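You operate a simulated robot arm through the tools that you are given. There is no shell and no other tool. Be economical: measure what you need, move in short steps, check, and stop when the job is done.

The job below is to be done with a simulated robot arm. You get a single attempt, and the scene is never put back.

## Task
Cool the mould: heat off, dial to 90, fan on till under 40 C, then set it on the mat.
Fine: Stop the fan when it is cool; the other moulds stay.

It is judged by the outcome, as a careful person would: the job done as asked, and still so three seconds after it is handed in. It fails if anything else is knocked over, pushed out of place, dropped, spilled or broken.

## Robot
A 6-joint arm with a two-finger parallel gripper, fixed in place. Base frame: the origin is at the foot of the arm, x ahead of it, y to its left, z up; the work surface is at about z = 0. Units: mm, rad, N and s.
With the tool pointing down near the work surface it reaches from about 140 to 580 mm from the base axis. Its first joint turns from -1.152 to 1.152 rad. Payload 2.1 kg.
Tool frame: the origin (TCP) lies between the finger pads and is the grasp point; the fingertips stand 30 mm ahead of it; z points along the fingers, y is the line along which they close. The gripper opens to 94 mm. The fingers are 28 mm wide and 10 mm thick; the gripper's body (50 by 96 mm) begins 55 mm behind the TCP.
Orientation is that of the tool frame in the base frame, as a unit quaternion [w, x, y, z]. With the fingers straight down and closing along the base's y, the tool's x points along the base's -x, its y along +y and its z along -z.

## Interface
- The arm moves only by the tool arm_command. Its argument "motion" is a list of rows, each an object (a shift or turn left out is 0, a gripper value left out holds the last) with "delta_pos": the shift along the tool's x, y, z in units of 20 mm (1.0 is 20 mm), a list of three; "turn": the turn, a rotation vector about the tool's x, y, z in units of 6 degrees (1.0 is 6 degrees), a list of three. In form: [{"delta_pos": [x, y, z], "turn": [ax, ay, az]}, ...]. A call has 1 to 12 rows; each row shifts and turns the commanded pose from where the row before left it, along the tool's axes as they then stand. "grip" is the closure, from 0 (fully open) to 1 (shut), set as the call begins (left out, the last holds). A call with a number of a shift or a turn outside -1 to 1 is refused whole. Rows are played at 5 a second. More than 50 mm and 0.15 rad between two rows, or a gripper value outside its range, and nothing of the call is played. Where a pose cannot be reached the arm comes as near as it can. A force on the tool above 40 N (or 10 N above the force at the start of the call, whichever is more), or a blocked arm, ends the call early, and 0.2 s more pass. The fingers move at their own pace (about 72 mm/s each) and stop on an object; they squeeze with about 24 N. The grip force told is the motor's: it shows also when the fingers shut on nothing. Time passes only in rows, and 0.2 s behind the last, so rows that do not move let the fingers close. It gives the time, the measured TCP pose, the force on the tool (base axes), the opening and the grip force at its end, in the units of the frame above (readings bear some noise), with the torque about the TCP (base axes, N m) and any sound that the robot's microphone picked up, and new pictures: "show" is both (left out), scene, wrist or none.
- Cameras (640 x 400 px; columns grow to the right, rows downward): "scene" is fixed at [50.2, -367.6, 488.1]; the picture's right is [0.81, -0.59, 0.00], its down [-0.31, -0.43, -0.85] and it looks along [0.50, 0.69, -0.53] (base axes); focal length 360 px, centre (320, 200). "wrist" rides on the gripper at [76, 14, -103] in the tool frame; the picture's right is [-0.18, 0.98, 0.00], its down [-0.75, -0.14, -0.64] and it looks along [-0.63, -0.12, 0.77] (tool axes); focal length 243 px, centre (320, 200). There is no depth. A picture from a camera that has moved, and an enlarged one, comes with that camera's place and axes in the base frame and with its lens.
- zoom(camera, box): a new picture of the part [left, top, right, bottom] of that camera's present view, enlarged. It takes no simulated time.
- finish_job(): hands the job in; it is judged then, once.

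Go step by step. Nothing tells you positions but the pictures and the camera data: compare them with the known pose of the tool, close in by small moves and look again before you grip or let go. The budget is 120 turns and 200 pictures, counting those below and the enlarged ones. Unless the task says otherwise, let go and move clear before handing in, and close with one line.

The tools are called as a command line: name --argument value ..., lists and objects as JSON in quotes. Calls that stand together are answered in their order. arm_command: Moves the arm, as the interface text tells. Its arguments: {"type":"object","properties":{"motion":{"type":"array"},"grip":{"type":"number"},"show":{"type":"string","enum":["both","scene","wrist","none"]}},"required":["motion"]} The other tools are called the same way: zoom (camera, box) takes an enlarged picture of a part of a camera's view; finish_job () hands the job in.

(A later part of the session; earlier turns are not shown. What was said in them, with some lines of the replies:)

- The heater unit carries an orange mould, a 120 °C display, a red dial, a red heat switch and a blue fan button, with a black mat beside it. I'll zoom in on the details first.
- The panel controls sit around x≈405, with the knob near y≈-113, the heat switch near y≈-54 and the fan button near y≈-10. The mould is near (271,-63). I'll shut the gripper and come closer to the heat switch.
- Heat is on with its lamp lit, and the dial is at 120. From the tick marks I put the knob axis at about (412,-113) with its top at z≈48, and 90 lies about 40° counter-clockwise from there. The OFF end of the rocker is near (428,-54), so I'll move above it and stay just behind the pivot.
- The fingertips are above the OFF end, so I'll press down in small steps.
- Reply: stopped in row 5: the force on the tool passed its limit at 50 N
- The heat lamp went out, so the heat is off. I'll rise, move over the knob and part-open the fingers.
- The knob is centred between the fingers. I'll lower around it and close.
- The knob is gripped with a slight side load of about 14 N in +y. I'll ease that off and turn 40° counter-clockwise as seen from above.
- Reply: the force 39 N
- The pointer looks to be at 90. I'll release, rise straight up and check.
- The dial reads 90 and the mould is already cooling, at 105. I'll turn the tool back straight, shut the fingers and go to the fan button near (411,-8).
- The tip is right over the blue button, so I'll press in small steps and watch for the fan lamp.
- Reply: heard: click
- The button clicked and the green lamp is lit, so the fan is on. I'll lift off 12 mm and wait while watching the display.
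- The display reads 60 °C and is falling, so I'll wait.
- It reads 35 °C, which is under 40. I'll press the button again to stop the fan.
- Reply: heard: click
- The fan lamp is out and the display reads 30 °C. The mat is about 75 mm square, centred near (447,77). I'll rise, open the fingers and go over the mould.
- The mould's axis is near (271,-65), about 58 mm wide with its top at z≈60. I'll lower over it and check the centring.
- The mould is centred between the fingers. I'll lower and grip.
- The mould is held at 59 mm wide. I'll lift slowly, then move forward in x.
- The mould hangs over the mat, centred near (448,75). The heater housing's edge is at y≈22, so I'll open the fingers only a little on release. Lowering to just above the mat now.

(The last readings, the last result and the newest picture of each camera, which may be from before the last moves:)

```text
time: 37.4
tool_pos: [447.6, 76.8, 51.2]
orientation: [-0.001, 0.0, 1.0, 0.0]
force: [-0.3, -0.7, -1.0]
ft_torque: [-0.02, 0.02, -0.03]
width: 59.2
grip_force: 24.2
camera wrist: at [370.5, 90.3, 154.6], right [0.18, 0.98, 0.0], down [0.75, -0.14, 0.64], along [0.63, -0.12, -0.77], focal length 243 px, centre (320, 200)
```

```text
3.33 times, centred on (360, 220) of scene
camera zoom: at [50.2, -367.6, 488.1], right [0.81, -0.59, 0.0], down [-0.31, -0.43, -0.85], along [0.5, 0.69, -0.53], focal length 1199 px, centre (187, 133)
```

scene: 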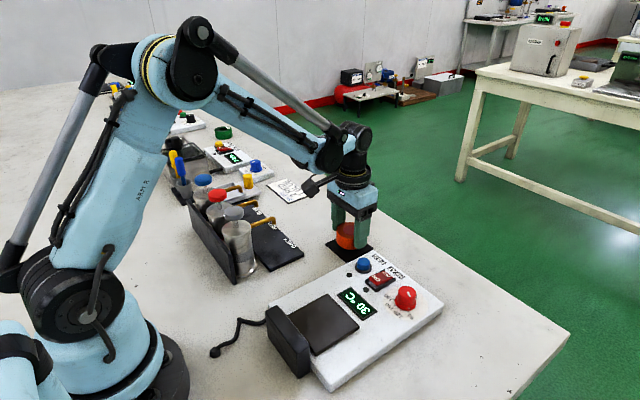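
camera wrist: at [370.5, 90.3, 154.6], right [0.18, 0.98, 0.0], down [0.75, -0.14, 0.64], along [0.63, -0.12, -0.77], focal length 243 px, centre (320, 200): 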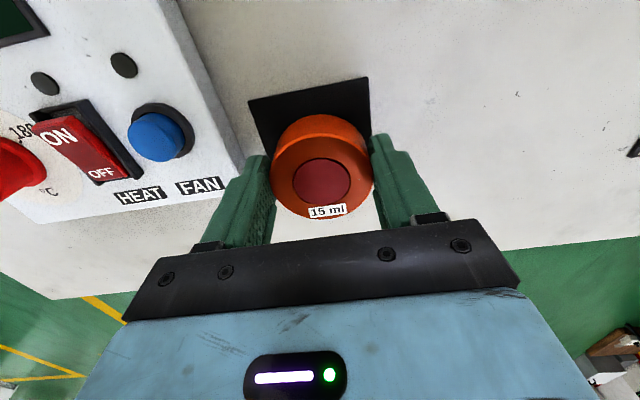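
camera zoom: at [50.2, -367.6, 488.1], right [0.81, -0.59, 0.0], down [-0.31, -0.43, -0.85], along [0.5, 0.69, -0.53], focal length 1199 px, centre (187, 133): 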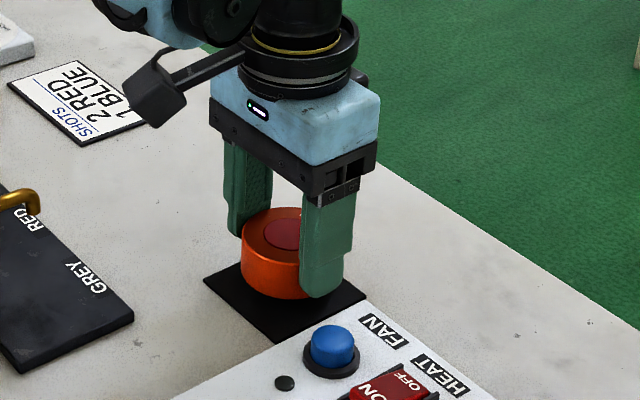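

The mould is just above the mat and well placed over it. I'll ease down in 1–2 mm steps until it touches.

arm_command --motion '[{"delta_pos": [0, 0, 0.1]}, {"delta_pos": [0, 0, 0.1]}, {"delta_pos": [0, 0, 0.1]}, {"delta_pos": [0, 0, 0.1]}, {}]' --show "none"

arm_command --motion '[{"delta_pos": [0, 0, 0.06]}, {"delta_pos": [0, 0, 0.06]}, {}]'

zoom --camera "scene" --box '[290, 160, 430, 280]'

```text
time: 38.6
tool_pos: [446.7, 77.1, 43.8]
orientation: [0.0, 0.0, 1.0, 0.001]
force: [0.7, 0.6, -1.2]
ft_torque: [0.0, -0.04, 0.02]
width: 59.1
grip_force: 24.1
```

```text
time: 39.4
tool_pos: [447.6, 76.3, 42.6]
orientation: [0.0, 0.0, 1.0, 0.0]
force: [0.1, -0.4, -2.0]
ft_torque: [-0.03, 0.03, 0.0]
width: 58.9
grip_force: 23.8
camera wrist: at [370.6, 90.1, 144.5], right [0.18, 0.98, 0.0], down [0.75, -0.14, 0.64], along [0.63, -0.12, -0.77], focal length 243 px, centre (320, 200)
```

scene: 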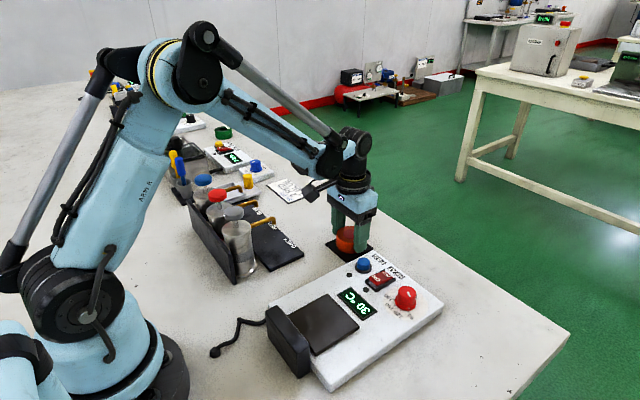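
wrist: 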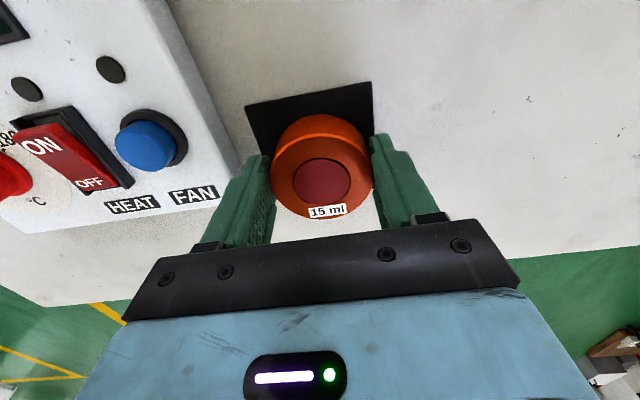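

```text
3.33 times, centred on (360, 220) of scene
camera zoom: at [50.2, -367.6, 488.1], right [0.81, -0.59, 0.0], down [-0.31, -0.43, -0.85], along [0.5, 0.69, -0.53], focal length 1199 px, centre (187, 133)
```

zoom: 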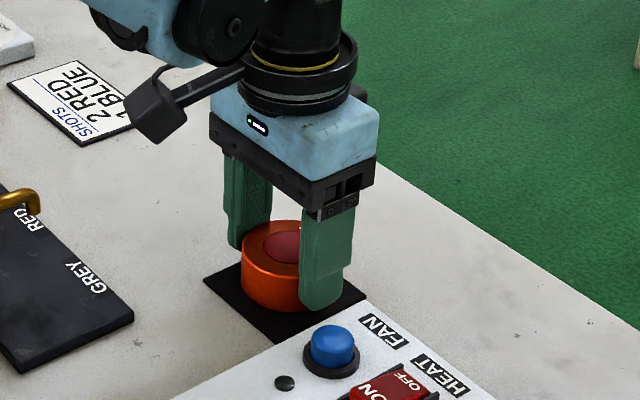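

There is no contact yet, so I'll continue in 1 mm steps.

arm_command --motion '[{"delta_pos": [0, 0, 0.05]}, {"delta_pos": [0, 0, 0.05]}, {}]' --show "none"

arm_command --motion '[{"delta_pos": [0, 0, 0.05]}, {"delta_pos": [0, 0, 0.05]}, {}]' --show "none"

```text
time: 40.2
tool_pos: [447.1, 76.3, 40.5]
orientation: [0.0, 0.0, 1.0, 0.0]
force: [0.1, 0.4, 18.4]
ft_torque: [0.0, -0.08, 0.01]
width: 59.1
grip_force: 24.1
```

```text
time: 41.0
tool_pos: [446.3, 75.9, 39.0]
orientation: [0.001, 0.0, 1.0, -0.001]
force: [-1.1, 1.1, 18.5]
ft_torque: [0.03, -0.1, 0.03]
width: 59.0
grip_force: 24.0
```

It touched down. I'll open the fingers slightly, to about 72 mm, and rise.

arm_command --motion '[{}, {}, {}]' --grip 0.235 --show "none"

arm_command --motion '[{"delta_pos": [0, 0, -0.4]}, {"delta_pos": [0, 0, -0.8]}, {"delta_pos": [0, 0, -1]}, {"delta_pos": [0, 0, -1]}, {"delta_pos": [0, 0, -1]}, {"delta_pos": [0.5, 0, -1]}, {"delta_pos": [0.5, 0, -1]}, {}]'

zoom --camera "scene" --box '[290, 200, 450, 340]'

```text
time: 41.8
tool_pos: [448.1, 76.7, 37.8]
orientation: [0.0, 0.0, 1.0, 0.0]
force: [0.0, -1.0, 0.3]
ft_torque: [0.01, -0.02, 0.01]
width: 71.8
grip_force: 0.1
```

```text
time: 43.6
tool_pos: [429.5, 76.9, 162.4]
orientation: [-0.001, 0.001, 1.0, 0.0]
force: [0.9, 0.0, -1.2]
ft_torque: [0.01, 0.0, 0.03]
width: 71.7
grip_force: 0.1
camera wrist: at [351.5, 90.5, 264.7], right [0.18, 0.98, 0.0], down [0.75, -0.14, 0.64], along [0.63, -0.12, -0.77], focal length 243 px, centre (320, 200)
```

scene: 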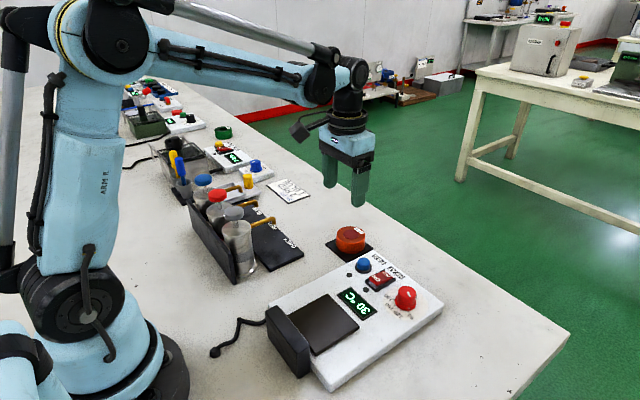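
wrist: 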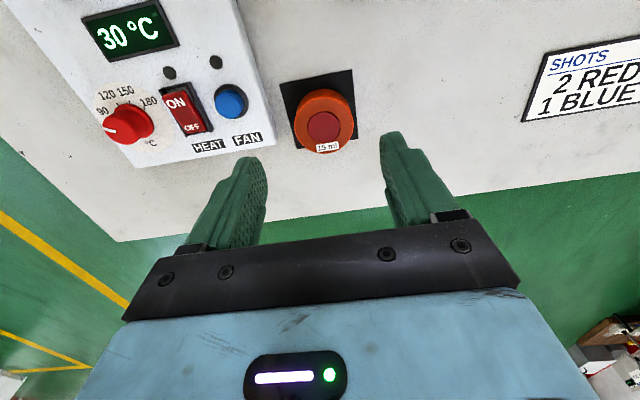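

```text
2.86 times, centred on (370, 270) of scene
camera zoom: at [50.2, -367.6, 488.1], right [0.81, -0.59, 0.0], down [-0.31, -0.43, -0.85], along [0.5, 0.69, -0.53], focal length 1028 px, centre (177, 0)
```

zoom: 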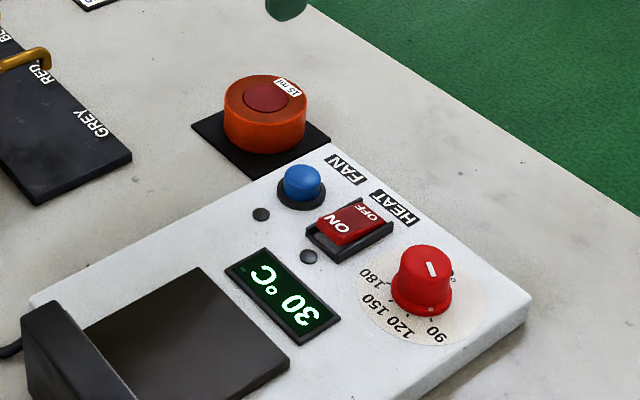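

The mould sits on the mat. Heat and fan lamps are both off, the dial reads 90, and the arm is clear, so I'm handing in.

finish_job

```text
The job is handed in.
```

The mould is cooled (30 °C on the display) and on the mat, with the heat off, the dial at 90 and the fan stopped; I did not touch the other moulds.
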